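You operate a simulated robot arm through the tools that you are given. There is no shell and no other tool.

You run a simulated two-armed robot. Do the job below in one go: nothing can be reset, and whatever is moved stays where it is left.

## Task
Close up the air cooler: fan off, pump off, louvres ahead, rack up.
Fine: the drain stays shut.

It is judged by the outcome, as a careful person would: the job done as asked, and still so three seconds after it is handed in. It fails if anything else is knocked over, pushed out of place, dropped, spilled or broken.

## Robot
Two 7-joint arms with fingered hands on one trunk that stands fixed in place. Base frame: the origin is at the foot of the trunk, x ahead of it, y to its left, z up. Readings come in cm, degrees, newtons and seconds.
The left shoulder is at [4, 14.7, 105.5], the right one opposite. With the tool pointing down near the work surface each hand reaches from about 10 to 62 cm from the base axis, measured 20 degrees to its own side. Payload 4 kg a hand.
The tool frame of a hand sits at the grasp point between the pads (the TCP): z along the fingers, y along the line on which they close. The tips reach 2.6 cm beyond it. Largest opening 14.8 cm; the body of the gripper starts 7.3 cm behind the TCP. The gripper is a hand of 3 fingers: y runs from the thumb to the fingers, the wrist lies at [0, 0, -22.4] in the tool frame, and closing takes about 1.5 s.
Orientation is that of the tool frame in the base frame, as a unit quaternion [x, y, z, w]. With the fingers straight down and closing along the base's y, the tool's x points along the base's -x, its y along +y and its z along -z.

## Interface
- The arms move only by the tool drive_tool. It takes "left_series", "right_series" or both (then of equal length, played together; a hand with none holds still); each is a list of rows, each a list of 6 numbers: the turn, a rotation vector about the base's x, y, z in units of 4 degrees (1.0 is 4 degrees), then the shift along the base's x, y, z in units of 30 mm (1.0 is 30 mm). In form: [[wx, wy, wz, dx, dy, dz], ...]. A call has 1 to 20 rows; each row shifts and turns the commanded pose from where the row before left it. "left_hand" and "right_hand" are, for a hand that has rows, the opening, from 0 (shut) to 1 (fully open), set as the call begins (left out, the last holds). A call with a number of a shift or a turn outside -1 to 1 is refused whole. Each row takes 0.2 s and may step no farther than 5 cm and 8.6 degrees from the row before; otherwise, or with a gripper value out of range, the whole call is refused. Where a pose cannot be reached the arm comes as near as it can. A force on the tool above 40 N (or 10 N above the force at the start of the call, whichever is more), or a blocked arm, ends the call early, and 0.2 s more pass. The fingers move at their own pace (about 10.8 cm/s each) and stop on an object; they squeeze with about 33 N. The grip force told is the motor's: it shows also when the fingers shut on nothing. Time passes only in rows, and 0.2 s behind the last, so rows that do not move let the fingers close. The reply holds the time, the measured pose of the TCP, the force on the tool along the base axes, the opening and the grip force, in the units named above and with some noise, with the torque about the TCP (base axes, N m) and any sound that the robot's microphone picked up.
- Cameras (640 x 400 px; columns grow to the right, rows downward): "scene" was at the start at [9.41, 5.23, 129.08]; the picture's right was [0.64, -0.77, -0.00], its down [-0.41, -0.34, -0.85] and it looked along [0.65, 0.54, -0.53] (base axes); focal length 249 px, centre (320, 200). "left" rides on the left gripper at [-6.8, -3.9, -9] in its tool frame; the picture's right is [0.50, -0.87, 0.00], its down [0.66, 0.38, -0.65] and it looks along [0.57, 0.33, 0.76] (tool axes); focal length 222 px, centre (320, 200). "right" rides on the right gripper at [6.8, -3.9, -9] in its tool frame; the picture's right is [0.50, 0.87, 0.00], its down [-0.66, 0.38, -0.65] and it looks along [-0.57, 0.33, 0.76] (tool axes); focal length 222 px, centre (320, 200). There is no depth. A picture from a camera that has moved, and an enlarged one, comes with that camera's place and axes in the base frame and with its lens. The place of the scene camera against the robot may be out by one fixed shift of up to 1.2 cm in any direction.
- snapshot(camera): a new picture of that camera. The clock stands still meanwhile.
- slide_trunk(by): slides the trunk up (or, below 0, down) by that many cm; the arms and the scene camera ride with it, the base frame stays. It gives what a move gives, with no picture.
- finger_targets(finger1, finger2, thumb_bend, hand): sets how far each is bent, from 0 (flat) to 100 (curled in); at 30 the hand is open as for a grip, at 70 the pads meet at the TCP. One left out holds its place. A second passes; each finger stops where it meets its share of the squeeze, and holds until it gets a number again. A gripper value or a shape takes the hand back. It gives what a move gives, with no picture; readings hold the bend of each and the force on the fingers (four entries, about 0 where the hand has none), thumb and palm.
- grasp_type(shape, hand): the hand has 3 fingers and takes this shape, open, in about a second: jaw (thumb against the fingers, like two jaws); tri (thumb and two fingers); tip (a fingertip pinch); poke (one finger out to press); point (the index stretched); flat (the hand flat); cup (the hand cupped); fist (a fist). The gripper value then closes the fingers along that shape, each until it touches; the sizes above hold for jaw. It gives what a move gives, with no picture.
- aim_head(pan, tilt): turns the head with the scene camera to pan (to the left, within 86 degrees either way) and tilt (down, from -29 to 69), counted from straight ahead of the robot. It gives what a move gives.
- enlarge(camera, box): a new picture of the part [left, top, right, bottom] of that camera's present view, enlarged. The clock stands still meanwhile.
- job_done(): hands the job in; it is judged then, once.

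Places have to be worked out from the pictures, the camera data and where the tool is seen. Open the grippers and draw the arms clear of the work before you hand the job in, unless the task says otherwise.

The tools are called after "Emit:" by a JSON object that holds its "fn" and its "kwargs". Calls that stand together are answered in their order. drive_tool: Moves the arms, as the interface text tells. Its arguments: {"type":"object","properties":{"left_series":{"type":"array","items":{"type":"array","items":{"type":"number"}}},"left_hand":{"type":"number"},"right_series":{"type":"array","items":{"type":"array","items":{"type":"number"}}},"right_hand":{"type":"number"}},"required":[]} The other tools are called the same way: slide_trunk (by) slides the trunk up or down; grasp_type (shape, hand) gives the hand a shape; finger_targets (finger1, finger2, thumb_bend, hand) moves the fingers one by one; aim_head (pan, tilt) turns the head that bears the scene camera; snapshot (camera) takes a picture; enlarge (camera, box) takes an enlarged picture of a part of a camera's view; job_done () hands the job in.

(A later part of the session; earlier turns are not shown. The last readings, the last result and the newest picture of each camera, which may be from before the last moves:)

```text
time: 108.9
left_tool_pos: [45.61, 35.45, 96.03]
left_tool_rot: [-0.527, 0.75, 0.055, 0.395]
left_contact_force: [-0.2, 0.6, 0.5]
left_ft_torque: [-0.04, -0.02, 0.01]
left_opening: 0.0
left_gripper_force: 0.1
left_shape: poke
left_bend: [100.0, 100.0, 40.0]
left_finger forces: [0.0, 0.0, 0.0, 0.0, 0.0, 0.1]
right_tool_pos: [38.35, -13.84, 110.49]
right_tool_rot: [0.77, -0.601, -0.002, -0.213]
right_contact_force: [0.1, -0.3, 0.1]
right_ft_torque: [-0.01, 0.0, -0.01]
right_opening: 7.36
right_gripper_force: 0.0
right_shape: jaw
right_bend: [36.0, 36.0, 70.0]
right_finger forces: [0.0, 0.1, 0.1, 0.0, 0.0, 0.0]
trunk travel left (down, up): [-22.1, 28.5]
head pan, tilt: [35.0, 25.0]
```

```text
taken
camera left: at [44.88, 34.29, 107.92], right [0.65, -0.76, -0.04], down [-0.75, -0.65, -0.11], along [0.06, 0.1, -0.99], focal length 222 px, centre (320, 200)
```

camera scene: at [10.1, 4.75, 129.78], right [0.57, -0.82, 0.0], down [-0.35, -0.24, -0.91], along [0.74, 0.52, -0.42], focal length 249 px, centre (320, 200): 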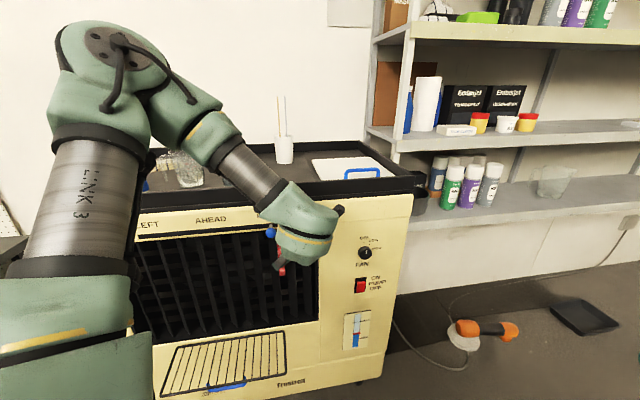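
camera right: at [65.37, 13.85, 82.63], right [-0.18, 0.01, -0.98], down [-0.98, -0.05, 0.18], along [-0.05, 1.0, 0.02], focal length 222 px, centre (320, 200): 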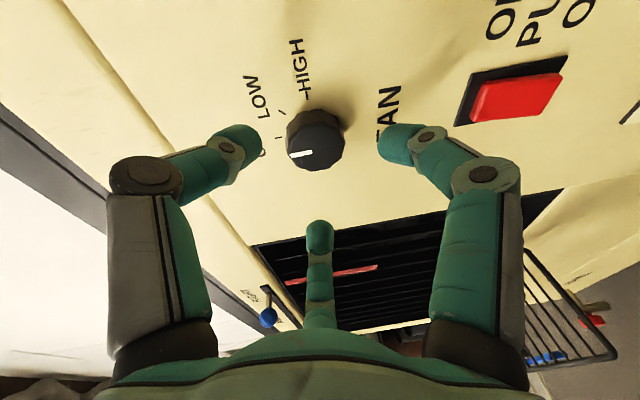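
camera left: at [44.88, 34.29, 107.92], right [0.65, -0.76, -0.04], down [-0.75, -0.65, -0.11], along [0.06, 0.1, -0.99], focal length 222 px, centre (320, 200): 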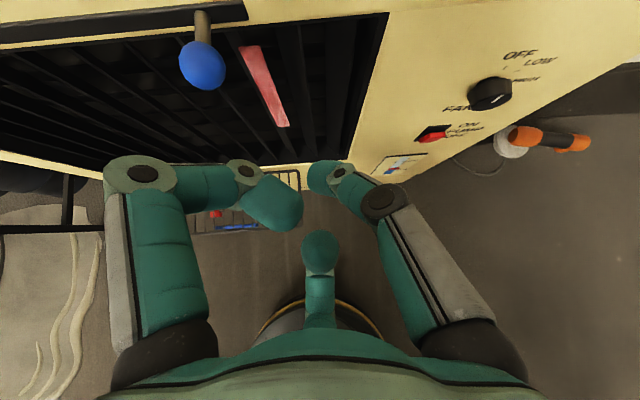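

The top-down view shows the ball clearly at (47.4, 47.7, 94.4), and the thumb tip ~7.5 cm short and right of it. I move the tip forward to the ball's depth, still ~4 cm to its right.

Emit:
{"fn": "drive_tool", "kwargs": {"left_series": [[0, 0, 0, 0.255, 0.459, 0], [0, 0, 0, 0.255, 0.459, 0], [0, 0, 0, 0.255, 0.459, 0], [0, 0, 0, 0.255, 0.459, 0], [0, 0, 0, 0.2, 0.36, 0]]}}

Emit:
{"fn": "snapshot", "kwargs": {"camera": "left"}}

Emit:
{"fn": "snapshot", "kwargs": {"camera": "scene"}}

```text
time: 110.1
left_tool_pos: [49.14, 42.16, 96.0]
left_tool_rot: [-0.525, 0.752, 0.055, 0.396]
left_contact_force: [-0.4, -0.3, -0.6]
left_ft_torque: [0.01, -0.04, 0.03]
left_opening: 0.0
left_gripper_force: 0.1
left_shape: poke
left_bend: [100.0, 100.0, 40.0]
left_finger forces: [0.0, 0.0, 0.1, 0.0, 0.1, 0.0]
right_tool_pos: [38.37, -13.82, 110.47]
right_tool_rot: [0.77, -0.602, -0.002, -0.213]
right_contact_force: [0.0, 0.2, 0.1]
right_ft_torque: [0.02, -0.04, 0.01]
right_opening: 7.32
right_gripper_force: 0.0
right_shape: jaw
right_bend: [36.0, 36.0, 70.0]
right_finger forces: [0.1, 0.0, 0.0, 0.0, 0.1, 0.0]
trunk travel left (down, up): [-22.1, 28.5]
head pan, tilt: [35.0, 25.0]
```

```text
taken
camera left: at [48.56, 40.98, 107.92], right [0.65, -0.76, -0.04], down [-0.76, -0.65, -0.11], along [0.06, 0.1, -0.99], focal length 222 px, centre (320, 200)
```

left: 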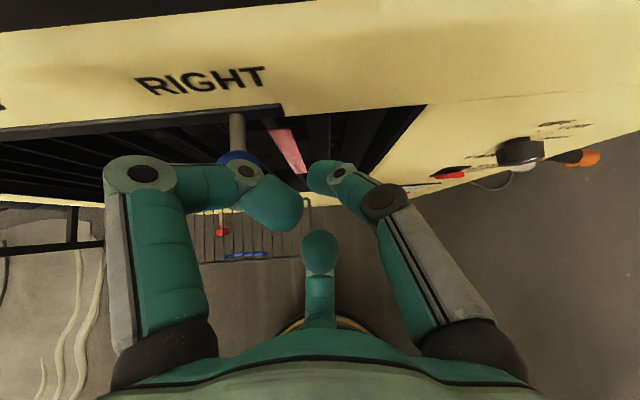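

```text
taken
camera scene: at [10.1, 4.78, 129.78], right [0.57, -0.82, 0.0], down [-0.35, -0.24, -0.91], along [0.74, 0.52, -0.42], focal length 249 px, centre (320, 200)
```

scene: 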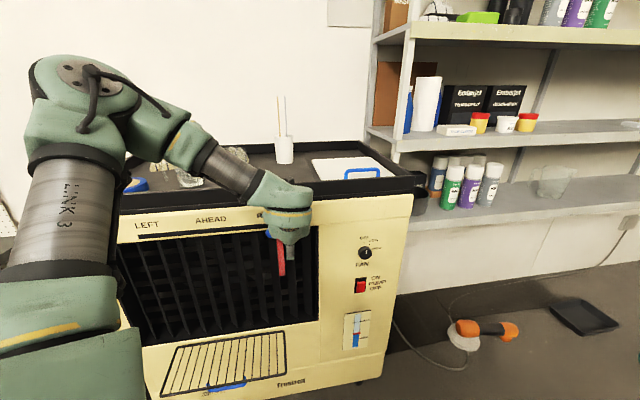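

The curled finger passes above the ball (by ~1.5 cm) and the thumb tip is level with it, to its right. I push left along the slot, first 6 cm, and check.

Emit:
{"fn": "drive_tool", "kwargs": {"left_series": [[0, 0, 0, -0.228, 0.243, 0], [0, 0, 0, -0.228, 0.243, 0], [0, 0, 0, -0.228, 0.243, 0], [0, 0, 0, -0.228, 0.243, 0], [0, 0, 0, -0.228, 0.243, 0], [0, 0, 0, -0.228, 0.243, 0]]}}

Emit:
{"fn": "snapshot", "kwargs": {"camera": "left"}}

```text
time: 111.5
left_tool_pos: [45.12, 46.45, 95.99]
left_tool_rot: [-0.526, 0.751, 0.054, 0.396]
left_contact_force: [1.0, -2.0, -0.4]
left_ft_torque: [-0.02, 0.03, -0.01]
left_opening: 0.0
left_gripper_force: 0.0
left_shape: poke
left_bend: [100.0, 100.0, 40.0]
left_finger forces: [0.0, 0.1, 0.0, 0.1, 1.3, 0.1]
right_tool_pos: [38.44, -13.89, 110.5]
right_tool_rot: [0.769, -0.602, -0.003, -0.213]
right_contact_force: [-0.4, -0.1, -0.3]
right_ft_torque: [-0.03, 0.01, 0.03]
right_opening: 7.33
right_gripper_force: 0.0
right_shape: jaw
right_bend: [36.0, 36.0, 70.0]
right_finger forces: [0.0, 0.0, 0.0, 0.0, 0.0, 0.0]
trunk travel left (down, up): [-22.1, 28.5]
head pan, tilt: [35.0, 25.0]
```

```text
taken
camera left: at [44.5, 45.33, 107.97], right [0.65, -0.76, -0.04], down [-0.75, -0.65, -0.11], along [0.06, 0.1, -0.99], focal length 222 px, centre (320, 200)
```

left: 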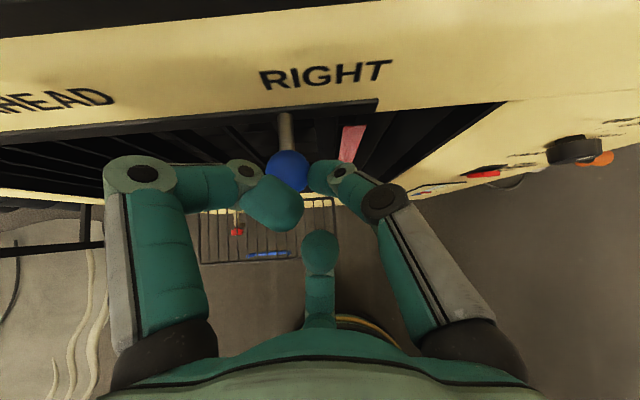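

The tab slides easily (~2 N). The ball is now at a≈-5.1; AHEAD is at a≈-17.4. I push another 11 cm and check against the label.

Emit:
{"fn": "drive_tool", "kwargs": {"left_series": [[0, 0, 0, -0.228, 0.243, 0], [0, 0, 0, -0.228, 0.243, 0], [0, 0, 0, -0.228, 0.243, 0], [0, 0, 0, -0.228, 0.243, 0], [0, 0, 0, -0.228, 0.243, 0], [0, 0, 0, -0.228, 0.243, 0], [0, 0, 0, -0.228, 0.243, 0], [0, 0, 0, -0.228, 0.243, 0], [0, 0, 0, -0.228, 0.243, 0], [0, 0, 0, -0.228, 0.243, 0], [0, 0, 0, -0.228, 0.243, 0]]}}

Emit:
{"fn": "snapshot", "kwargs": {"camera": "left"}}

Emit:
{"fn": "snapshot", "kwargs": {"camera": "scene"}}

```text
time: 113.9
left_tool_pos: [37.66, 54.57, 96.05]
left_tool_rot: [-0.525, 0.751, 0.054, 0.396]
left_contact_force: [-0.3, -0.3, 0.0]
left_ft_torque: [0.01, 0.03, 0.0]
left_opening: 0.0
left_gripper_force: 0.0
left_shape: poke
left_bend: [100.0, 100.0, 40.0]
left_finger forces: [0.0, 0.1, 0.0, 0.0, 0.5, 0.0]
right_tool_pos: [38.32, -13.76, 110.61]
right_tool_rot: [0.77, -0.602, -0.002, -0.212]
right_contact_force: [-0.6, -0.2, 0.0]
right_ft_torque: [-0.02, -0.01, 0.01]
right_opening: 7.38
right_gripper_force: 0.1
right_shape: jaw
right_bend: [36.0, 36.0, 70.0]
right_finger forces: [0.1, 0.1, 0.0, 0.0, 0.0, 0.0]
trunk travel left (down, up): [-22.1, 28.5]
head pan, tilt: [35.0, 25.0]
```

```text
taken
camera left: at [36.91, 53.32, 107.99], right [0.65, -0.76, -0.04], down [-0.75, -0.65, -0.11], along [0.06, 0.1, -0.99], focal length 222 px, centre (320, 200)
```

left: 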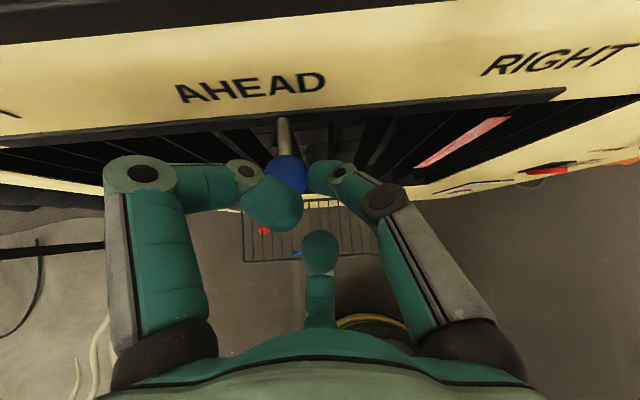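

```text
taken
camera scene: at [10.05, 4.77, 129.78], right [0.57, -0.82, 0.0], down [-0.35, -0.24, -0.91], along [0.74, 0.52, -0.42], focal length 249 px, centre (320, 200)
```

scene: 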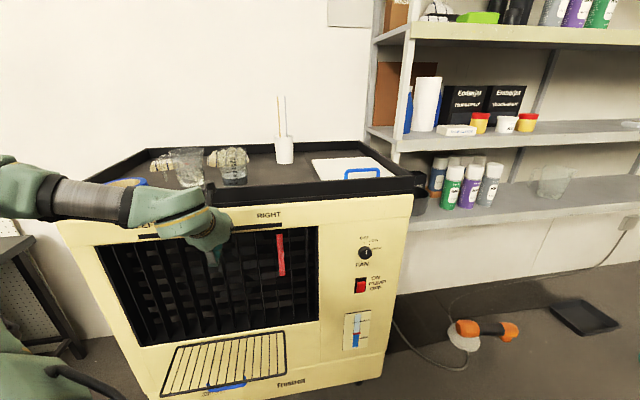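

The ball is at a≈-16.2; the AHEAD label centre is at about -17.5. I push 1.3 cm further and compare again.

Emit:
{"fn": "drive_tool", "kwargs": {"left_series": [[0, 0, 0, -0.15, 0.16, 0], [0, 0, 0, -0.15, 0.16, 0], [0, 0, 0, 0, 0, 0]]}}

Emit:
{"fn": "snapshot", "kwargs": {"camera": "left"}}

```text
time: 114.7
left_tool_pos: [36.8, 55.51, 96.07]
left_tool_rot: [-0.526, 0.751, 0.055, 0.396]
left_contact_force: [-0.3, -1.3, 0.7]
left_ft_torque: [-0.01, 0.0, 0.0]
left_opening: 0.0
left_gripper_force: 0.0
left_shape: poke
left_bend: [100.0, 100.0, 40.0]
left_finger forces: [0.0, 0.1, 0.0, 0.0, 1.2, 0.0]
right_tool_pos: [38.38, -13.85, 110.44]
right_tool_rot: [0.77, -0.602, -0.003, -0.213]
right_contact_force: [0.4, 0.4, 0.7]
right_ft_torque: [-0.03, -0.02, 0.0]
right_opening: 7.37
right_gripper_force: 0.1
right_shape: jaw
right_bend: [36.0, 36.0, 70.0]
right_finger forces: [0.0, 0.0, 0.0, 0.0, 0.1, 0.0]
trunk travel left (down, up): [-22.1, 28.5]
head pan, tilt: [35.0, 25.0]
```

```text
taken
camera left: at [36.11, 54.22, 107.98], right [0.65, -0.76, -0.04], down [-0.75, -0.65, -0.11], along [0.06, 0.1, -0.99], focal length 222 px, centre (320, 200)
```

left: 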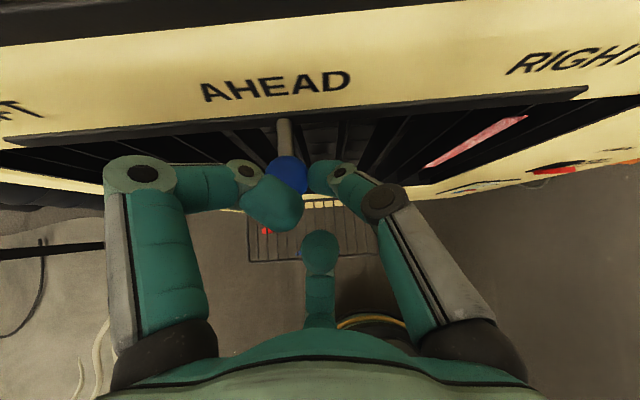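

The tab is now within ~0.3 cm of the AHEAD label centre. I back the hand away (right, then outward) and view the louvres.

Emit:
{"fn": "drive_tool", "kwargs": {"left_series": [[0, 0, 0, 0.25, -0.27, 0], [0, 0, 0, 0.2, -0.25, 0], [0, 0, 0, -0.4, -0.4, 0], [0, 0, 0, -0.4, -0.4, 0], [0, 0, 0, -0.4, -0.4, 0], [0, 0, 0, -0.4, -0.4, 0]]}}

Emit:
{"fn": "slide_trunk", "kwargs": {"by": -14}}

Emit:
{"fn": "aim_head", "kwargs": {"pan": 43, "tilt": 25}}

Emit:
{"fn": "snapshot", "kwargs": {"camera": "scene"}}

Emit:
{"fn": "snapshot", "kwargs": {"camera": "left"}}

```text
time: 116.1
left_tool_pos: [35.03, 50.82, 96.47]
left_tool_rot: [-0.526, 0.751, 0.055, 0.395]
left_contact_force: [-0.3, 0.1, -0.1]
left_ft_torque: [-0.01, -0.02, 0.02]
left_opening: 0.0
left_gripper_force: 0.0
left_shape: poke
left_bend: [100.0, 100.0, 40.0]
left_finger forces: [0.0, 0.0, 0.0, 0.0, 0.1, 0.0]
left hand out of reach, approached as far as the arm can: row 5, 6
right_tool_pos: [38.3, -13.78, 110.44]
right_tool_rot: [0.77, -0.601, -0.003, -0.214]
right_contact_force: [0.1, 0.8, -0.8]
right_ft_torque: [-0.01, -0.02, -0.02]
right_opening: 7.35
right_gripper_force: 0.0
right_shape: jaw
right_bend: [36.0, 36.0, 70.0]
right_finger forces: [0.0, 0.0, 0.0, 0.1, 0.1, 0.0]
trunk travel left (down, up): [-22.1, 28.5]
head pan, tilt: [35.0, 25.0]
```

```text
time: 117.8
left_tool_pos: [35.12, 50.9, 82.42]
left_tool_rot: [-0.526, 0.751, 0.054, 0.395]
left_contact_force: [0.0, 0.7, 0.1]
left_ft_torque: [0.0, 0.01, 0.0]
left_opening: 0.0
left_gripper_force: 0.0
left_shape: poke
left_bend: [100.0, 100.0, 40.0]
left_finger forces: [0.0, 0.0, 0.0, 0.0, 0.0, 0.0]
right_tool_pos: [38.36, -13.84, 96.36]
right_tool_rot: [0.769, -0.602, -0.002, -0.213]
right_contact_force: [-0.4, 0.0, 0.2]
right_ft_torque: [0.02, 0.0, 0.0]
right_opening: 7.37
right_gripper_force: 0.0
right_shape: jaw
right_bend: [36.0, 36.0, 70.0]
right_finger forces: [0.1, 0.0, 0.0, 0.0, 0.0, 0.0]
trunk travel left (down, up): [-8.1, 42.5]
head pan, tilt: [35.0, 25.0]
```

```text
time: 118.5
left_tool_pos: [35.06, 50.89, 82.24]
left_tool_rot: [-0.526, 0.751, 0.055, 0.395]
left_contact_force: [-0.3, -0.5, -0.5]
left_ft_torque: [0.0, 0.0, 0.03]
left_opening: 0.03
left_gripper_force: 0.2
left_shape: poke
left_bend: [100.0, 100.0, 40.0]
left_finger forces: [0.0, 0.1, 0.0, 0.1, 0.0, 0.0]
right_tool_pos: [38.36, -13.86, 96.39]
right_tool_rot: [0.77, -0.602, -0.002, -0.214]
right_contact_force: [0.3, 0.7, -0.2]
right_ft_torque: [0.03, -0.01, 0.02]
right_opening: 7.36
right_gripper_force: 0.0
right_shape: jaw
right_bend: [36.0, 36.0, 70.0]
right_finger forces: [0.0, 0.0, 0.0, 0.1, 0.0, 0.0]
trunk travel left (down, up): [-8.1, 42.5]
head pan, tilt: [43.0, 25.0]
```

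```text
taken
camera scene: at [9.28, 5.75, 115.65], right [0.68, -0.73, 0.0], down [-0.31, -0.29, -0.91], along [0.66, 0.62, -0.42], focal length 249 px, centre (320, 200)
```

scene: 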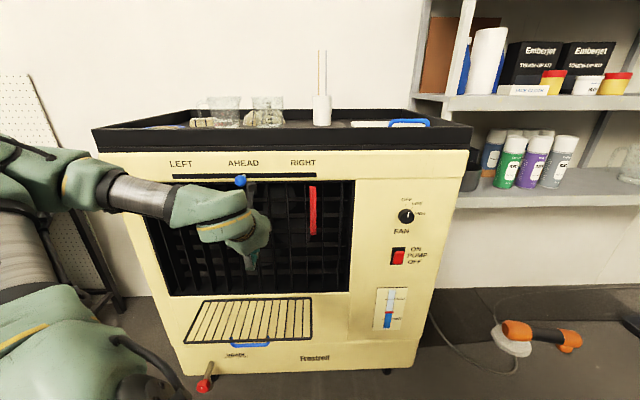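

```text
taken
camera left: at [34.43, 49.61, 94.2], right [0.65, -0.76, -0.04], down [-0.75, -0.65, -0.11], along [0.06, 0.1, -0.99], focal length 222 px, centre (320, 200)
```

left: 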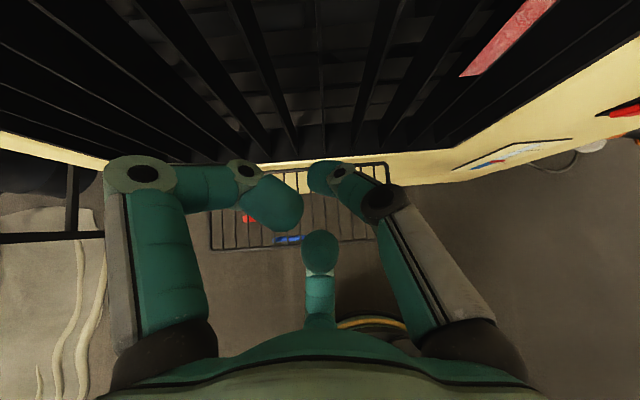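

Now the head faces the cooler squarely. I zoom in on the slot and vanes.

Emit:
{"fn": "enlarge", "kwargs": {"camera": "scene", "box": [150, 150, 360, 300]}}

Emit:
{"fn": "enlarge", "kwargs": {"camera": "scene", "box": [160, 280, 340, 400]}}

```text
2.67 times, centred on (255, 225) of scene
camera zoom: at [9.28, 5.75, 115.65], right [0.68, -0.73, 0.0], down [-0.31, -0.29, -0.91], along [0.66, 0.62, -0.42], focal length 663 px, centre (493, 133)
```

zoom: 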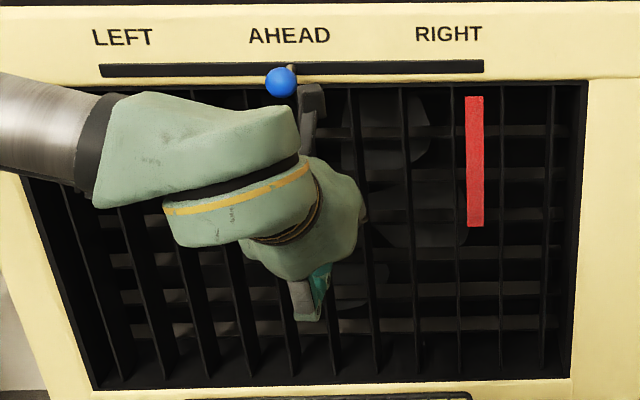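

```text
3.33 times, centred on (250, 340) of scene
camera zoom: at [9.28, 5.75, 115.65], right [0.68, -0.73, 0.0], down [-0.31, -0.29, -0.91], along [0.66, 0.62, -0.42], focal length 829 px, centre (553, -267)
```

zoom: 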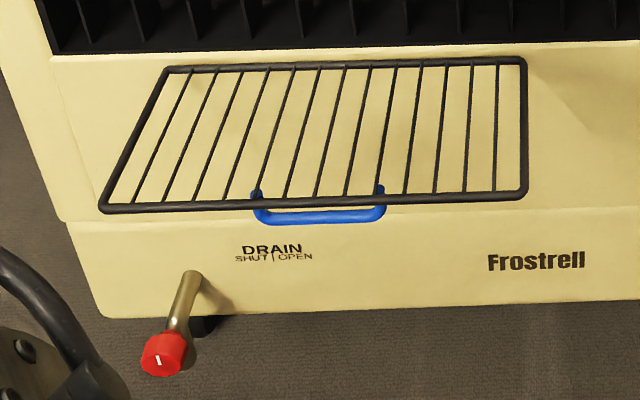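

The stem sits at the centre of the slot under AHEAD and the vanes look straight. Now the rack: its front bar is at about f≈55.5, z≈52, hinge at f≈72, spanning a≈-34 to -1. I check the "fist" shape as a blunt pusher to lift it from below.

Emit:
{"fn": "grasp_type", "kwargs": {"hand": "left", "shape": "fist"}}

Emit:
{"fn": "snapshot", "kwargs": {"camera": "left"}}

Emit:
{"fn": "enlarge", "kwargs": {"camera": "scene", "box": [150, 160, 330, 290]}}

```text
time: 119.4
left_tool_pos: [35.04, 50.76, 82.28]
left_tool_rot: [-0.526, 0.751, 0.054, 0.395]
left_contact_force: [-0.1, 0.0, 0.6]
left_ft_torque: [0.0, -0.03, 0.01]
left_opening: 0.0
left_gripper_force: 0.0
left_shape: fist
left_bend: [100.0, 100.0, 58.0]
left_finger forces: [0.0, 0.0, 0.0, 0.0, 0.0, 0.1]
right_tool_pos: [38.5, -13.75, 96.25]
right_tool_rot: [0.77, -0.601, -0.003, -0.214]
right_contact_force: [-0.7, -0.5, 0.2]
right_ft_torque: [-0.01, -0.03, -0.01]
right_opening: 7.37
right_gripper_force: 0.1
right_shape: jaw
right_bend: [36.0, 36.0, 70.0]
right_finger forces: [0.0, 0.0, 0.1, 0.0, 0.0, 0.1]
trunk travel left (down, up): [-8.1, 42.5]
head pan, tilt: [43.0, 25.0]
```

```text
taken
camera left: at [34.43, 49.61, 94.2], right [0.65, -0.76, -0.04], down [-0.75, -0.65, -0.11], along [0.06, 0.1, -0.99], focal length 222 px, centre (320, 200)
```

left: 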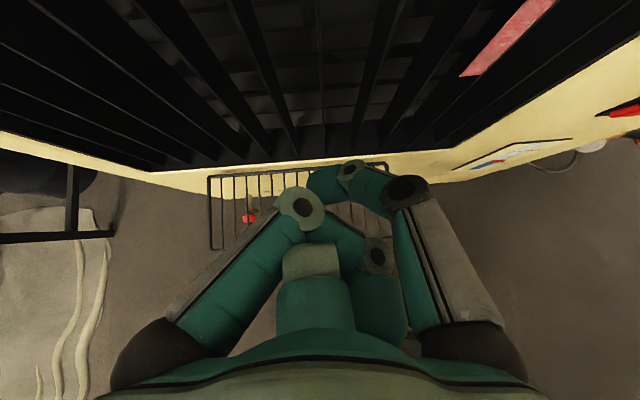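

```text
3.08 times, centred on (240, 225) of scene
camera zoom: at [9.27, 5.76, 115.65], right [0.68, -0.73, 0.0], down [-0.31, -0.29, -0.91], along [0.66, 0.62, -0.42], focal length 765 px, centre (566, 123)
```

zoom: 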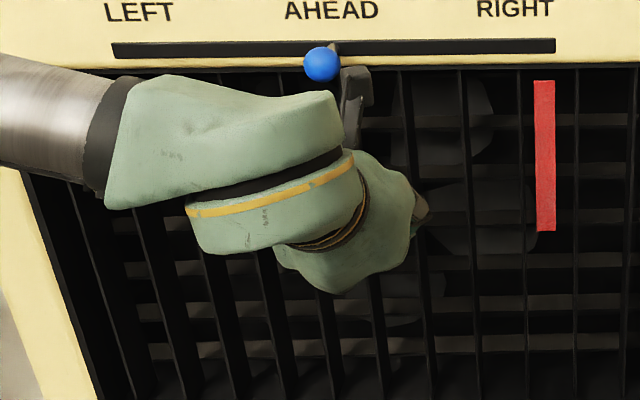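

The fist is compact but the hand can't point forward enough this low down. Instead I'll hook the front bar from the front with one bent finger, tool pointing mostly down. I test the finger control: curl the thumb and finger 2, with finger 1 as a hook.

Emit:
{"fn": "finger_targets", "kwargs": {"hand": "left", "finger1": 65, "finger2": 100, "thumb_bend": 100}}

Emit:
{"fn": "snapshot", "kwargs": {"camera": "left"}}

```text
time: 120.4
left_tool_pos: [35.15, 50.81, 82.31]
left_tool_rot: [-0.526, 0.751, 0.054, 0.395]
left_contact_force: [0.3, -0.6, -0.4]
left_ft_torque: [-0.01, 0.01, -0.01]
left_opening: 3.14
left_gripper_force: 0.1
left_shape: fingers
left_bend: [95.0, 100.0, 84.0]
left_finger forces: [0.0, 0.0, 0.1, 0.0, 0.0, 0.0]
right_tool_pos: [38.54, -13.81, 96.31]
right_tool_rot: [0.77, -0.601, -0.002, -0.213]
right_contact_force: [0.3, 0.9, -0.3]
right_ft_torque: [0.0, -0.02, -0.02]
right_opening: 7.32
right_gripper_force: 0.1
right_shape: jaw
right_bend: [36.0, 36.0, 70.0]
right_finger forces: [0.1, 0.0, 0.0, 0.0, 0.1, 0.0]
trunk travel left (down, up): [-8.1, 42.5]
head pan, tilt: [43.0, 25.0]
```

```text
taken
camera left: at [34.43, 49.61, 94.2], right [0.65, -0.76, -0.04], down [-0.75, -0.65, -0.11], along [0.06, 0.1, -0.99], focal length 222 px, centre (320, 200)
```

left: 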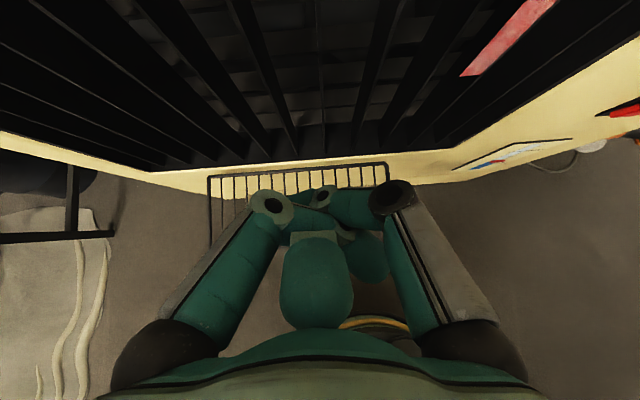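

Fingers are still moving; I wait a moment and look again.

Emit:
{"fn": "finger_targets", "kwargs": {"hand": "left", "finger1": 60}}

Emit:
{"fn": "snapshot", "kwargs": {"camera": "left"}}

```text
time: 121.4
left_tool_pos: [35.11, 50.88, 82.25]
left_tool_rot: [-0.526, 0.751, 0.054, 0.395]
left_contact_force: [0.2, -0.2, 0.3]
left_ft_torque: [-0.01, 0.01, -0.01]
left_opening: 3.14
left_gripper_force: 0.2
left_shape: fingers
left_bend: [95.0, 100.0, 85.0]
left_finger forces: [0.0, 0.0, 0.1, 0.1, 0.0, 0.1]
right_tool_pos: [38.44, -13.83, 96.41]
right_tool_rot: [0.769, -0.602, -0.003, -0.213]
right_contact_force: [0.0, 0.4, -0.2]
right_ft_torque: [-0.03, -0.01, -0.01]
right_opening: 7.33
right_gripper_force: 0.0
right_shape: jaw
right_bend: [36.0, 36.0, 70.0]
right_finger forces: [0.0, 0.1, 0.1, 0.0, 0.1, 0.0]
trunk travel left (down, up): [-8.1, 42.5]
head pan, tilt: [43.0, 25.0]
```

```text
taken
camera left: at [34.43, 49.61, 94.2], right [0.65, -0.76, -0.04], down [-0.75, -0.65, -0.11], along [0.06, 0.1, -0.99], focal length 222 px, centre (320, 200)
```

left: 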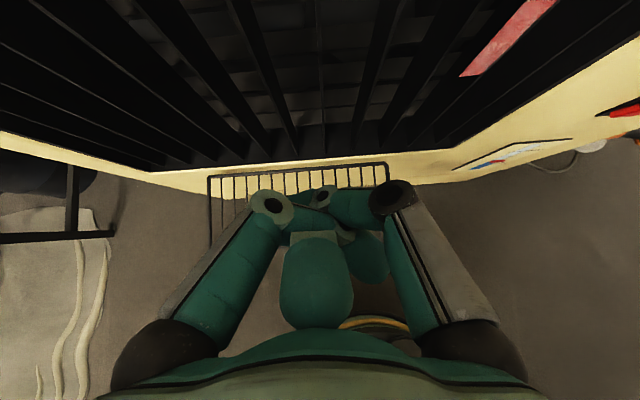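

The fist is jammed against itself. I reopen via "jaw" and then set the fingers individually.

Emit:
{"fn": "grasp_type", "kwargs": {"hand": "left", "shape": "jaw"}}

Emit:
{"fn": "finger_targets", "kwargs": {"hand": "left", "finger1": 65}}

Emit:
{"fn": "snapshot", "kwargs": {"camera": "left"}}

```text
time: 122.3
left_tool_pos: [34.9, 50.61, 82.18]
left_tool_rot: [-0.526, 0.751, 0.054, 0.396]
left_contact_force: [0.9, -0.1, -0.6]
left_ft_torque: [0.0, 0.02, 0.02]
left_opening: 14.79
left_gripper_force: 0.1
left_shape: jaw
left_bend: [30.0, 30.0, 30.0]
left_finger forces: [0.0, 0.0, 0.0, 0.0, 0.1, 0.1]
right_tool_pos: [38.4, -13.88, 96.32]
right_tool_rot: [0.77, -0.602, -0.002, -0.213]
right_contact_force: [0.4, 0.1, 0.3]
right_ft_torque: [0.04, 0.02, 0.01]
right_opening: 7.33
right_gripper_force: 0.0
right_shape: jaw
right_bend: [36.0, 36.0, 70.0]
right_finger forces: [0.0, 0.0, 0.1, 0.0, 0.0, 0.1]
trunk travel left (down, up): [-8.1, 42.5]
head pan, tilt: [43.0, 25.0]
```

```text
time: 123.3
left_tool_pos: [35.12, 50.68, 82.21]
left_tool_rot: [-0.526, 0.751, 0.055, 0.395]
left_contact_force: [-0.6, 0.4, -1.0]
left_ft_torque: [0.0, -0.03, 0.02]
left_opening: 7.65
left_gripper_force: 0.0
left_shape: fingers
left_bend: [65.0, 30.0, 30.0]
left_finger forces: [0.0, 0.0, 0.0, 0.1, 0.0, 0.1]
right_tool_pos: [38.43, -13.78, 96.35]
right_tool_rot: [0.769, -0.602, -0.003, -0.213]
right_contact_force: [0.9, 0.4, -0.3]
right_ft_torque: [0.02, -0.02, 0.0]
right_opening: 7.36
right_gripper_force: 0.1
right_shape: jaw
right_bend: [36.0, 36.0, 70.0]
right_finger forces: [0.0, 0.1, 0.0, 0.1, 0.1, 0.0]
trunk travel left (down, up): [-8.1, 42.5]
head pan, tilt: [43.0, 25.0]
```

```text
taken
camera left: at [34.43, 49.61, 94.2], right [0.65, -0.76, -0.04], down [-0.75, -0.65, -0.11], along [0.06, 0.1, -0.99], focal length 222 px, centre (320, 200)
```

left: 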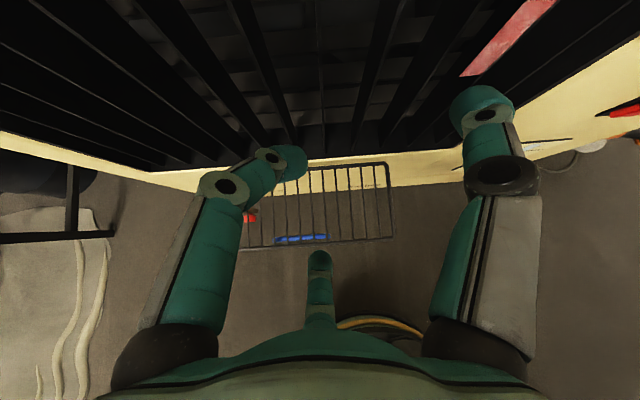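

finger1 is the left digit, finger2 the central one (facing the robot side). I set finger2 as the hook at 65 and curl the other two.

Emit:
{"fn": "finger_targets", "kwargs": {"hand": "left", "finger1": 100, "finger2": 62, "thumb_bend": 100}}

Emit:
{"fn": "drive_tool", "kwargs": {"left_series": [[0, 0, 0, 0, 0, 0], [0, 0, 0, 0, 0, 0], [0, 0, 0, 0, 0, 0]]}}

Emit:
{"fn": "snapshot", "kwargs": {"camera": "left"}}

Emit:
{"fn": "enlarge", "kwargs": {"camera": "scene", "box": [180, 180, 320, 290]}}

```text
time: 124.3
left_tool_pos: [35.11, 50.81, 82.26]
left_tool_rot: [-0.527, 0.751, 0.055, 0.395]
left_contact_force: [1.0, -0.4, 0.9]
left_ft_torque: [0.05, 0.01, 0.02]
left_opening: 2.88
left_gripper_force: 0.0
left_shape: fingers
left_bend: [100.0, 62.0, 91.0]
left_finger forces: [0.0, 0.0, 0.0, 0.0, 0.0, 0.1]
right_tool_pos: [38.51, -13.8, 96.38]
right_tool_rot: [0.77, -0.602, -0.002, -0.214]
right_contact_force: [0.1, -0.2, 0.5]
right_ft_torque: [0.01, -0.01, -0.04]
right_opening: 7.36
right_gripper_force: 0.0
right_shape: jaw
right_bend: [36.0, 36.0, 70.0]
right_finger forces: [0.0, 0.1, 0.0, 0.0, 0.0, 0.0]
trunk travel left (down, up): [-8.1, 42.5]
head pan, tilt: [43.0, 25.0]
```

```text
time: 125.1
left_tool_pos: [35.06, 50.87, 82.29]
left_tool_rot: [-0.526, 0.751, 0.054, 0.395]
left_contact_force: [0.3, -0.8, 0.0]
left_ft_torque: [-0.01, 0.01, 0.0]
left_opening: 2.86
left_gripper_force: 0.0
left_shape: fingers
left_bend: [100.0, 62.0, 91.0]
left_finger forces: [0.1, 0.1, 0.0, 0.1, 0.0, 0.0]
right_tool_pos: [38.4, -13.71, 96.42]
right_tool_rot: [0.769, -0.602, -0.002, -0.214]
right_contact_force: [0.3, -0.5, -0.8]
right_ft_torque: [0.01, -0.03, 0.01]
right_opening: 7.37
right_gripper_force: 0.1
right_shape: jaw
right_bend: [36.0, 36.0, 70.0]
right_finger forces: [0.1, 0.1, 0.0, 0.0, 0.0, 0.0]
trunk travel left (down, up): [-8.1, 42.5]
head pan, tilt: [43.0, 25.0]
```

```text
taken
camera left: at [34.43, 49.61, 94.2], right [0.65, -0.76, -0.04], down [-0.75, -0.65, -0.11], along [0.06, 0.1, -0.99], focal length 222 px, centre (320, 200)
```

left: 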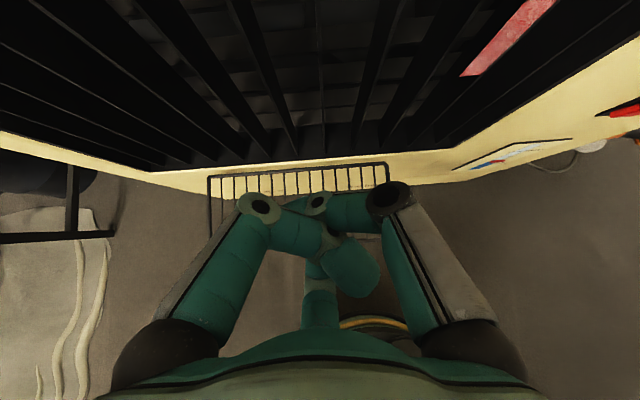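

```text
3.64 times, centred on (250, 235) of scene
camera zoom: at [9.27, 5.76, 115.65], right [0.68, -0.73, 0.0], down [-0.31, -0.29, -0.91], along [0.66, 0.62, -0.42], focal length 904 px, centre (574, 73)
```

zoom: 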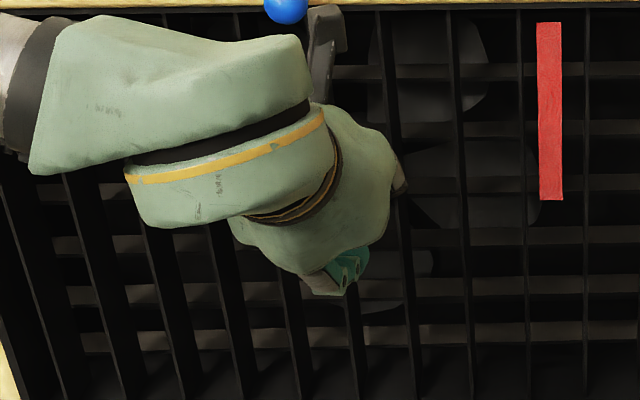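

That curl crosses the hook gap, so I go back to "poke" (clean single digit). I test whether the hand can get low in front of the rack with its current forward pitch.

Emit:
{"fn": "grasp_type", "kwargs": {"hand": "left", "shape": "jaw"}}

Emit:
{"fn": "grasp_type", "kwargs": {"hand": "left", "shape": "poke"}}

Emit:
{"fn": "drive_tool", "kwargs": {"left_series": [[0, 0, 0, -0.1, -0.6, -0.3], [0, 0, 0, -0.1, -0.6, -0.5], [0, 0, 0, -0.1, -0.6, -0.5], [0, 0, 0, -0.1, -0.6, -0.5], [0, 0, 0, -0.2, -0.5, -0.5], [0, 0, 0, 0, -0.2, -0.6], [0, 0, 0, 0, 0, -0.8], [0, 0, 0, 0, 0, -0.8], [0, 0, 0, 0, 0, -0.8], [0, 0, 0, 0, 0, -0.8], [0, 0, 0, 0, 0, -0.8], [0, 0, 0, 0, 0, -0.8]]}}

Emit:
{"fn": "snapshot", "kwargs": {"camera": "scene"}}

Emit:
{"fn": "snapshot", "kwargs": {"camera": "left"}}

```text
time: 126.0
left_tool_pos: [35.06, 50.77, 82.32]
left_tool_rot: [-0.526, 0.752, 0.055, 0.395]
left_contact_force: [0.4, 0.2, -0.3]
left_ft_torque: [-0.02, 0.0, -0.01]
left_opening: 14.8
left_gripper_force: 0.2
left_shape: jaw
left_bend: [30.0, 30.0, 30.0]
left_finger forces: [0.0, 0.0, 0.0, 0.0, 0.0, 0.0]
right_tool_pos: [38.39, -13.83, 96.41]
right_tool_rot: [0.77, -0.601, -0.003, -0.213]
right_contact_force: [-0.5, 0.4, 0.0]
right_ft_torque: [0.01, 0.0, -0.01]
right_opening: 7.33
right_gripper_force: 0.1
right_shape: jaw
right_bend: [36.0, 36.0, 70.0]
right_finger forces: [0.0, 0.0, 0.0, 0.0, 0.0, 0.0]
trunk travel left (down, up): [-8.1, 42.5]
head pan, tilt: [43.0, 25.0]
```

```text
time: 126.9
left_tool_pos: [35.07, 50.77, 82.28]
left_tool_rot: [-0.526, 0.751, 0.055, 0.395]
left_contact_force: [-0.1, 0.1, -0.4]
left_ft_torque: [0.02, 0.01, 0.03]
left_opening: 0.0
left_gripper_force: 0.3
left_shape: poke
left_bend: [100.0, 100.0, 40.0]
left_finger forces: [0.1, 0.0, 0.0, 0.0, 0.0, 0.0]
right_tool_pos: [38.48, -13.82, 96.41]
right_tool_rot: [0.77, -0.602, -0.002, -0.213]
right_contact_force: [1.3, 0.1, 0.4]
right_ft_torque: [0.0, -0.03, 0.01]
right_opening: 7.34
right_gripper_force: 0.1
right_shape: jaw
right_bend: [36.0, 36.0, 70.0]
right_finger forces: [0.1, 0.0, 0.0, 0.0, 0.0, 0.0]
trunk travel left (down, up): [-8.1, 42.5]
head pan, tilt: [43.0, 25.0]
```

```text
time: 129.5
left_tool_pos: [39.47, 46.29, 75.42]
left_tool_rot: [-0.525, 0.752, 0.054, 0.395]
left_contact_force: [1.4, 0.0, -0.4]
left_ft_torque: [-0.01, 0.0, 0.0]
left_opening: 0.02
left_gripper_force: 0.1
left_shape: poke
left_bend: [100.0, 100.0, 40.0]
left_finger forces: [0.0, 0.0, 0.0, 0.1, 0.0, 0.0]
left hand out of reach, approached as far as the arm can: row 1, 2, 3, 4, 5, 6, 7, 8, 9, 10, 11, 12
right_tool_pos: [38.32, -13.87, 96.36]
right_tool_rot: [0.769, -0.602, -0.002, -0.213]
right_contact_force: [0.3, -0.6, -0.4]
right_ft_torque: [-0.02, -0.01, -0.04]
right_opening: 7.34
right_gripper_force: 0.1
right_shape: jaw
right_bend: [36.0, 36.0, 70.0]
right_finger forces: [0.0, 0.0, 0.0, 0.1, 0.0, 0.0]
trunk travel left (down, up): [-8.1, 42.5]
head pan, tilt: [43.0, 25.0]
```

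```text
taken
camera scene: at [9.28, 5.75, 115.65], right [0.68, -0.73, 0.0], down [-0.31, -0.29, -0.91], along [0.66, 0.62, -0.42], focal length 249 px, centre (320, 200)
```

scene: 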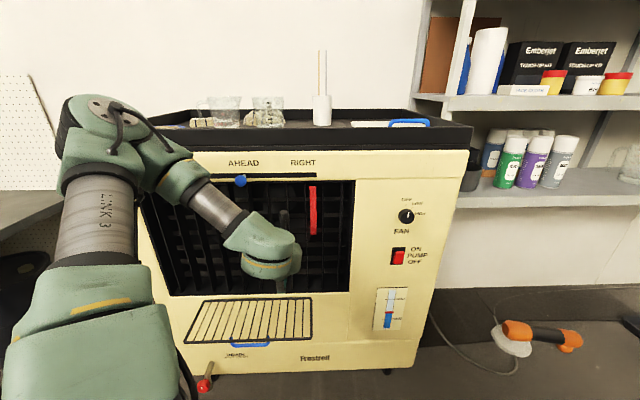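

```text
taken
camera left: at [38.75, 45.14, 87.4], right [0.65, -0.76, -0.04], down [-0.75, -0.65, -0.11], along [0.06, 0.1, -0.99], focal length 222 px, centre (320, 200)
```

left: 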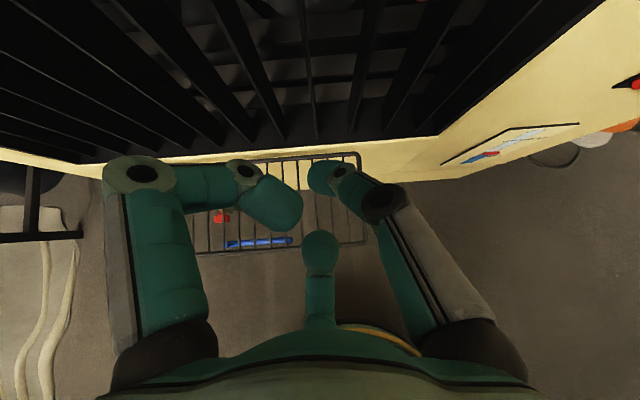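

The forward-pitched pose isn't reachable that low, but tool-down is. I'll use the thumb of the poke shape as a hook from the robot side: first pitch the tool nearly vertical while moving out in front of the rack, then turn it about the vertical so the thumb faces the robot.

Emit:
{"fn": "drive_tool", "kwargs": {"left_series": [[-0.9, 0.96, 0, -0.2, -0.1, 0], [-0.9, 0.96, 0, -0.2, -0.1, 0], [-0.9, 0.96, 0, -0.2, -0.1, 0], [-0.9, 0.96, 0, -0.2, -0.1, 0], [-0.9, 0.96, 0, -0.3, -0.2, 0], [-0.9, 0.96, 0, -0.3, -0.3, 0], [-0.9, 0.96, 0, -0.3, -0.3, 0]]}}

Emit:
{"fn": "drive_tool", "kwargs": {"left_series": [[0, 0, -1, 0, 0, 0], [0, 0, -1, 0, 0, 0], [0, 0, -1, 0, 0, 0], [0, 0, -1, 0, 0, 0], [0, 0, -1, 0, 0, 0], [0, 0, -1, 0, 0, 0], [0, 0, -1, 0, 0, 0], [0, 0, -1, 0, 0, 0], [0, 0, -1, 0, 0, 0], [0, 0, -1, 0, 0, 0], [0, 0, -1, 0, 0, 0], [0, 0, -1, 0, 0, 0], [0, 0, -1, 0, 0, 0], [0, 0, -1, 0, 0, 0], [0, 0, -1, 0, 0, 0], [0, 0, -1, 0, 0, 0], [0, 0, -1, 0, 0, 0], [0, 0, -1, 0, 0, 0], [0, 0, -1, 0, 0, 0], [0, 0, -1, 0, 0, 0]]}}

Emit:
{"fn": "snapshot", "kwargs": {"camera": "left"}}

```text
time: 131.1
left_tool_pos: [34.19, 42.81, 75.53]
left_tool_rot: [-0.572, 0.816, 0.01, 0.088]
left_contact_force: [-0.1, 0.4, -0.6]
left_ft_torque: [-0.03, -0.02, 0.0]
left_opening: 0.0
left_gripper_force: 0.0
left_shape: poke
left_bend: [100.0, 100.0, 40.0]
left_finger forces: [0.1, 0.1, 0.1, 0.1, 0.0, 0.0]
right_tool_pos: [38.4, -13.85, 96.34]
right_tool_rot: [0.77, -0.602, -0.003, -0.213]
right_contact_force: [0.1, -0.1, 0.0]
right_ft_torque: [-0.01, -0.02, -0.02]
right_opening: 7.33
right_gripper_force: 0.0
right_shape: jaw
right_bend: [36.0, 36.0, 70.0]
right_finger forces: [0.0, 0.0, 0.1, 0.1, 0.0, 0.1]
trunk travel left (down, up): [-8.1, 42.5]
head pan, tilt: [43.0, 25.0]
```

```text
time: 135.3
left_tool_pos: [34.43, 42.73, 75.44]
left_tool_rot: [0.088, 0.992, -0.05, 0.073]
left_contact_force: [-0.1, 0.3, -0.4]
left_ft_torque: [0.01, 0.0, -0.01]
left_opening: 0.01
left_gripper_force: 0.2
left_shape: poke
left_bend: [100.0, 100.0, 40.0]
left_finger forces: [0.1, 0.1, 0.0, 0.0, 0.0, 0.0]
right_tool_pos: [38.44, -13.98, 96.32]
right_tool_rot: [0.77, -0.601, -0.001, -0.213]
right_contact_force: [0.8, 0.0, -0.6]
right_ft_torque: [-0.02, 0.0, 0.01]
right_opening: 7.34
right_gripper_force: 0.0
right_shape: jaw
right_bend: [36.0, 36.0, 70.0]
right_finger forces: [0.0, 0.1, 0.1, 0.0, 0.1, 0.0]
trunk travel left (down, up): [-8.1, 42.5]
head pan, tilt: [43.0, 25.0]
```

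```text
taken
camera left: at [38.99, 38.76, 85.79], right [-0.64, -0.77, 0.0], down [-0.66, 0.55, 0.51], along [-0.39, 0.33, -0.86], focal length 222 px, centre (320, 200)
```

left: 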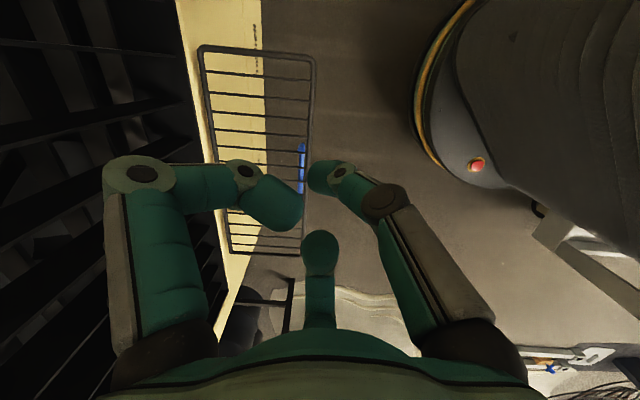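

The thumb is rotating to the robot side nicely with no limits. I finish the turn (36° more), level the tool to a slight forward pitch, and come down in front of the rack to z≈62.

Emit:
{"fn": "drive_tool", "kwargs": {"left_series": [[0.43, -0.1, -1, -0.1, -0.09, -0.2], [0.43, -0.1, -1, -0.1, -0.09, -0.3], [0.43, -0.1, -1, -0.1, -0.09, -0.5], [0.43, -0.1, -1, -0.1, -0.09, -0.5], [0.43, -0.1, -1, -0.1, -0.09, -0.5], [0.43, -0.1, -1, -0.1, -0.09, -0.5], [0.43, -0.1, -1, -0.1, -0.09, -0.5], [0.43, -0.1, -1, -0.1, -0.09, -0.5], [0.43, -0.1, -1, -0.1, -0.09, -0.5]]}}

Emit:
{"fn": "snapshot", "kwargs": {"camera": "left"}}

Emit:
{"fn": "snapshot", "kwargs": {"camera": "scene"}}

```text
time: 137.3
left_tool_pos: [31.44, 40.43, 63.62]
left_tool_rot: [0.399, 0.912, 0.064, 0.074]
left_contact_force: [-0.4, -0.7, 0.3]
left_ft_torque: [-0.01, -0.01, -0.03]
left_opening: 0.0
left_gripper_force: 0.1
left_shape: poke
left_bend: [100.0, 100.0, 40.0]
left_finger forces: [0.0, 0.0, 0.0, 0.1, 0.1, 0.0]
right_tool_pos: [38.43, -13.82, 96.34]
right_tool_rot: [0.769, -0.602, -0.002, -0.214]
right_contact_force: [-0.2, -0.4, 0.5]
right_ft_torque: [0.0, 0.0, -0.02]
right_opening: 7.39
right_gripper_force: 0.2
right_shape: jaw
right_bend: [36.0, 36.0, 70.0]
right_finger forces: [0.0, 0.1, 0.1, 0.1, 0.1, 0.0]
trunk travel left (down, up): [-8.1, 42.5]
head pan, tilt: [43.0, 25.0]
```

```text
taken
camera left: at [31.62, 32.16, 72.29], right [-0.96, -0.21, -0.2], down [-0.29, 0.7, 0.65], along [0.0, 0.68, -0.73], focal length 222 px, centre (320, 200)
```

left: 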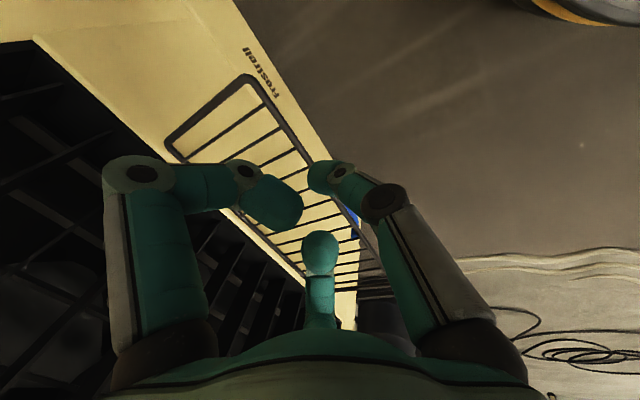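

```text
taken
camera scene: at [9.28, 5.77, 115.64], right [0.68, -0.73, 0.0], down [-0.31, -0.29, -0.91], along [0.66, 0.62, -0.42], focal length 249 px, centre (320, 200)
```

scene: 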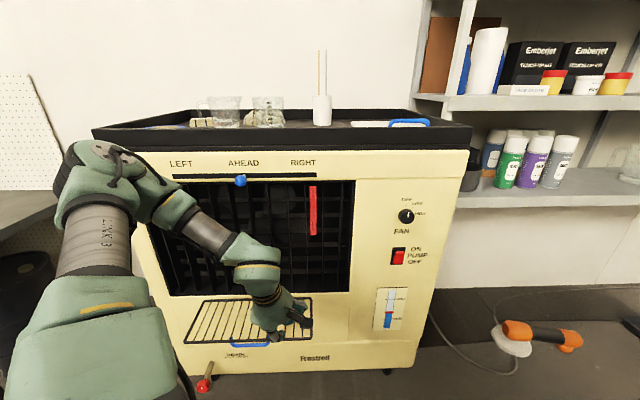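

The tool is nearly vertical with the thumb on the robot side. Bar at a≈-8 is at f≈55.9, z≈52.8. I lower to z≈53 with the thumb tip ~1.5 cm in front of the bar.

Emit:
{"fn": "drive_tool", "kwargs": {"left_series": [[0, 0, 0, 0, 0, -0.6], [0, 0, 0, 0, 0, -0.6], [0, 0, 0, 0, 0, -0.6], [0, 0, 0, 0, 0, -0.6], [0, 0, 0, 0, 0, -0.6], [0, 0, 0, 0, 0, -0.55], [0, 0, 0, 0.2, 0.19, 0], [0, 0, 0, 0.2, 0.19, 0]]}}

Emit:
{"fn": "snapshot", "kwargs": {"camera": "left"}}

Emit:
{"fn": "enlarge", "kwargs": {"camera": "scene", "box": [180, 270, 340, 390]}}

```text
time: 139.1
left_tool_pos: [32.62, 41.39, 52.89]
left_tool_rot: [0.398, 0.912, 0.065, 0.074]
left_contact_force: [-0.2, -0.4, -0.1]
left_ft_torque: [0.0, -0.01, -0.01]
left_opening: 0.02
left_gripper_force: 0.1
left_shape: poke
left_bend: [100.0, 100.0, 40.0]
left_finger forces: [0.0, 0.0, 0.0, 0.0, 0.1, 0.0]
right_tool_pos: [38.32, -13.89, 96.38]
right_tool_rot: [0.77, -0.602, -0.002, -0.214]
right_contact_force: [0.8, -1.0, 0.0]
right_ft_torque: [-0.01, 0.0, 0.0]
right_opening: 7.33
right_gripper_force: 0.0
right_shape: jaw
right_bend: [36.0, 36.0, 70.0]
right_finger forces: [0.0, 0.0, 0.0, 0.0, 0.1, 0.0]
trunk travel left (down, up): [-8.1, 42.5]
head pan, tilt: [43.0, 25.0]
```

```text
taken
camera left: at [32.84, 33.26, 61.59], right [-0.96, -0.22, -0.19], down [-0.29, 0.7, 0.65], along [-0.01, 0.68, -0.73], focal length 222 px, centre (320, 200)
```

left: 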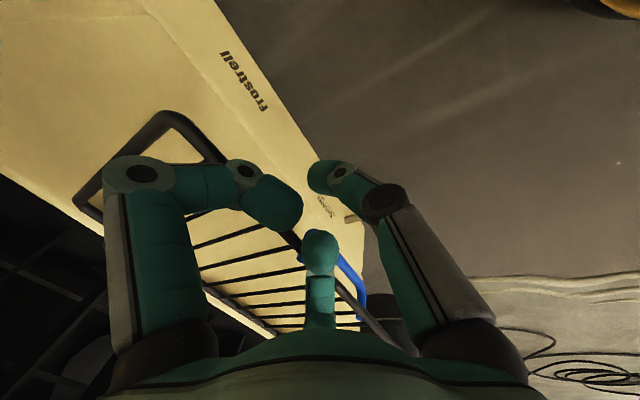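

```text
3.33 times, centred on (260, 330) of scene
camera zoom: at [9.29, 5.76, 115.65], right [0.68, -0.73, 0.0], down [-0.31, -0.29, -0.91], along [0.66, 0.62, -0.42], focal length 829 px, centre (520, -233)
```

zoom: 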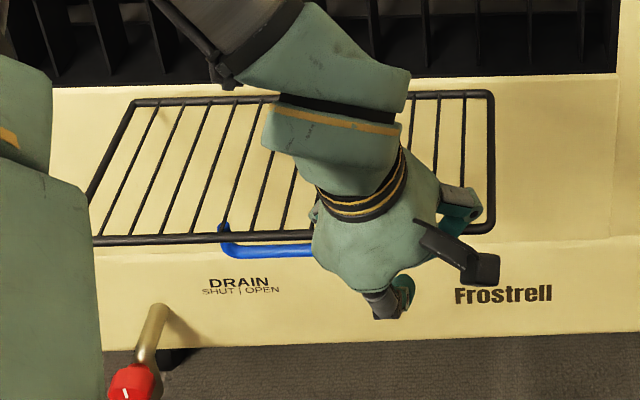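

Geometry checks: the bar lies between the thumb's bent tip and the curled fingers. I move forward ~4 cm so that the thumb tip slides under the bar.

Emit:
{"fn": "drive_tool", "kwargs": {"left_series": [[0, 0, 0, 0.2, 0.187, 0.02], [0, 0, 0, 0.2, 0.187, 0.02], [0, 0, 0, 0.2, 0.187, 0.02], [0, 0, 0, 0.2, 0.187, 0.02], [0, 0, 0, 0.18, 0.17, 0.02]]}}

Emit:
{"fn": "snapshot", "kwargs": {"camera": "left"}}

Emit:
{"fn": "enlarge", "kwargs": {"camera": "scene", "box": [180, 270, 340, 390]}}

```text
time: 140.3
left_tool_pos: [35.66, 44.15, 53.1]
left_tool_rot: [0.398, 0.912, 0.063, 0.074]
left_contact_force: [-3.0, -4.3, -1.8]
left_ft_torque: [-0.01, 0.05, -0.03]
left_opening: 0.0
left_gripper_force: 0.0
left_shape: poke
left_bend: [100.0, 100.0, 40.0]
left_finger forces: [0.1, 0.1, 0.0, 0.0, 4.3, 0.1]
right_tool_pos: [38.39, -13.84, 96.35]
right_tool_rot: [0.77, -0.602, -0.003, -0.213]
right_contact_force: [0.5, -0.2, -0.1]
right_ft_torque: [0.02, 0.03, -0.02]
right_opening: 7.34
right_gripper_force: 0.1
right_shape: jaw
right_bend: [36.0, 36.0, 70.0]
right_finger forces: [0.0, 0.0, 0.2, 0.1, 0.0, 0.0]
trunk travel left (down, up): [-8.1, 42.5]
head pan, tilt: [43.0, 25.0]
```

```text
taken
camera left: at [35.69, 35.99, 61.96], right [-0.96, -0.22, -0.19], down [-0.29, 0.7, 0.65], along [-0.01, 0.68, -0.73], focal length 222 px, centre (320, 200)
```

left: 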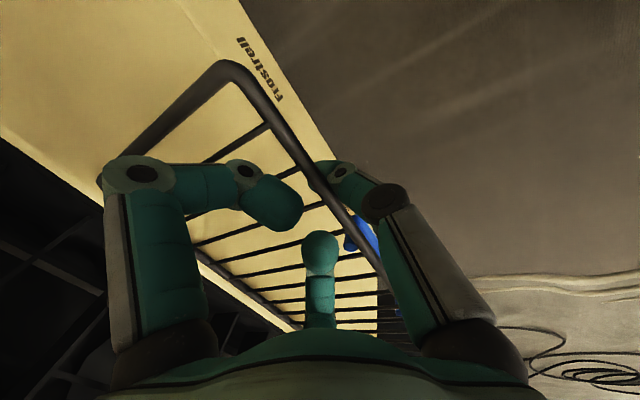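

```text
3.33 times, centred on (260, 330) of scene
camera zoom: at [9.26, 5.74, 115.64], right [0.68, -0.73, 0.0], down [-0.31, -0.29, -0.91], along [0.66, 0.62, -0.42], focal length 829 px, centre (520, -233)
```

zoom: 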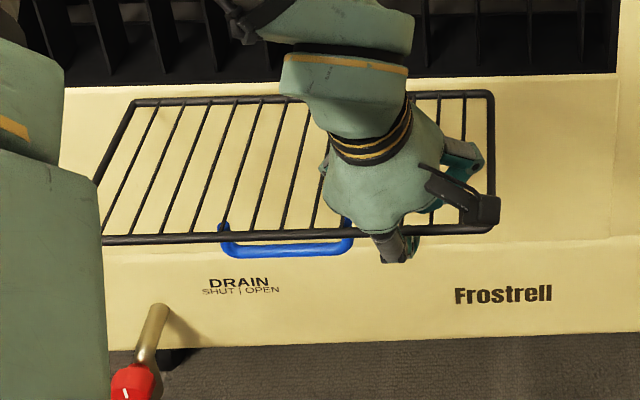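

The bar now lies over the bent thumb, with light contact (4 N). I lift 1.5 cm and check that the rack follows.

Emit:
{"fn": "drive_tool", "kwargs": {"left_series": [[0, 0, 0, -0.02, -0.02, 0.12], [0, 0, 0, 0, 0, 0.15], [0, 0, 0, 0, 0, 0.2], [0, 0, 0, 0.01, 0.01, 0.2]]}}

Emit:
{"fn": "enlarge", "kwargs": {"camera": "scene", "box": [180, 270, 340, 390]}}

```text
time: 141.3
left_tool_pos: [35.67, 44.23, 55.05]
left_tool_rot: [0.398, 0.912, 0.064, 0.074]
left_contact_force: [-1.4, -1.1, -0.1]
left_ft_torque: [0.01, 0.02, 0.03]
left_opening: 0.0
left_gripper_force: 0.1
left_shape: poke
left_bend: [100.0, 100.0, 40.0]
left_finger forces: [0.0, 0.0, 0.0, 0.0, 2.1, 0.1]
right_tool_pos: [38.37, -13.69, 96.38]
right_tool_rot: [0.769, -0.602, -0.003, -0.213]
right_contact_force: [0.7, -0.4, -0.9]
right_ft_torque: [0.0, 0.02, 0.0]
right_opening: 7.37
right_gripper_force: 0.0
right_shape: jaw
right_bend: [36.0, 36.0, 70.0]
right_finger forces: [0.0, 0.0, 0.0, 0.0, 0.0, 0.0]
trunk travel left (down, up): [-8.1, 42.5]
head pan, tilt: [43.0, 25.0]
```

```text
3.33 times, centred on (260, 330) of scene
camera zoom: at [9.26, 5.76, 115.65], right [0.68, -0.73, 0.0], down [-0.31, -0.29, -0.91], along [0.66, 0.62, -0.42], focal length 829 px, centre (520, -233)
```

zoom: 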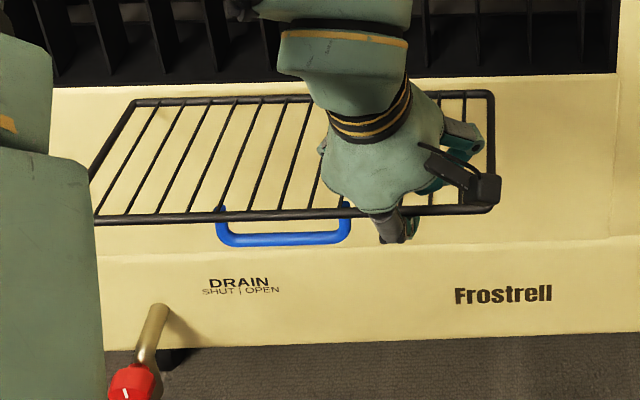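

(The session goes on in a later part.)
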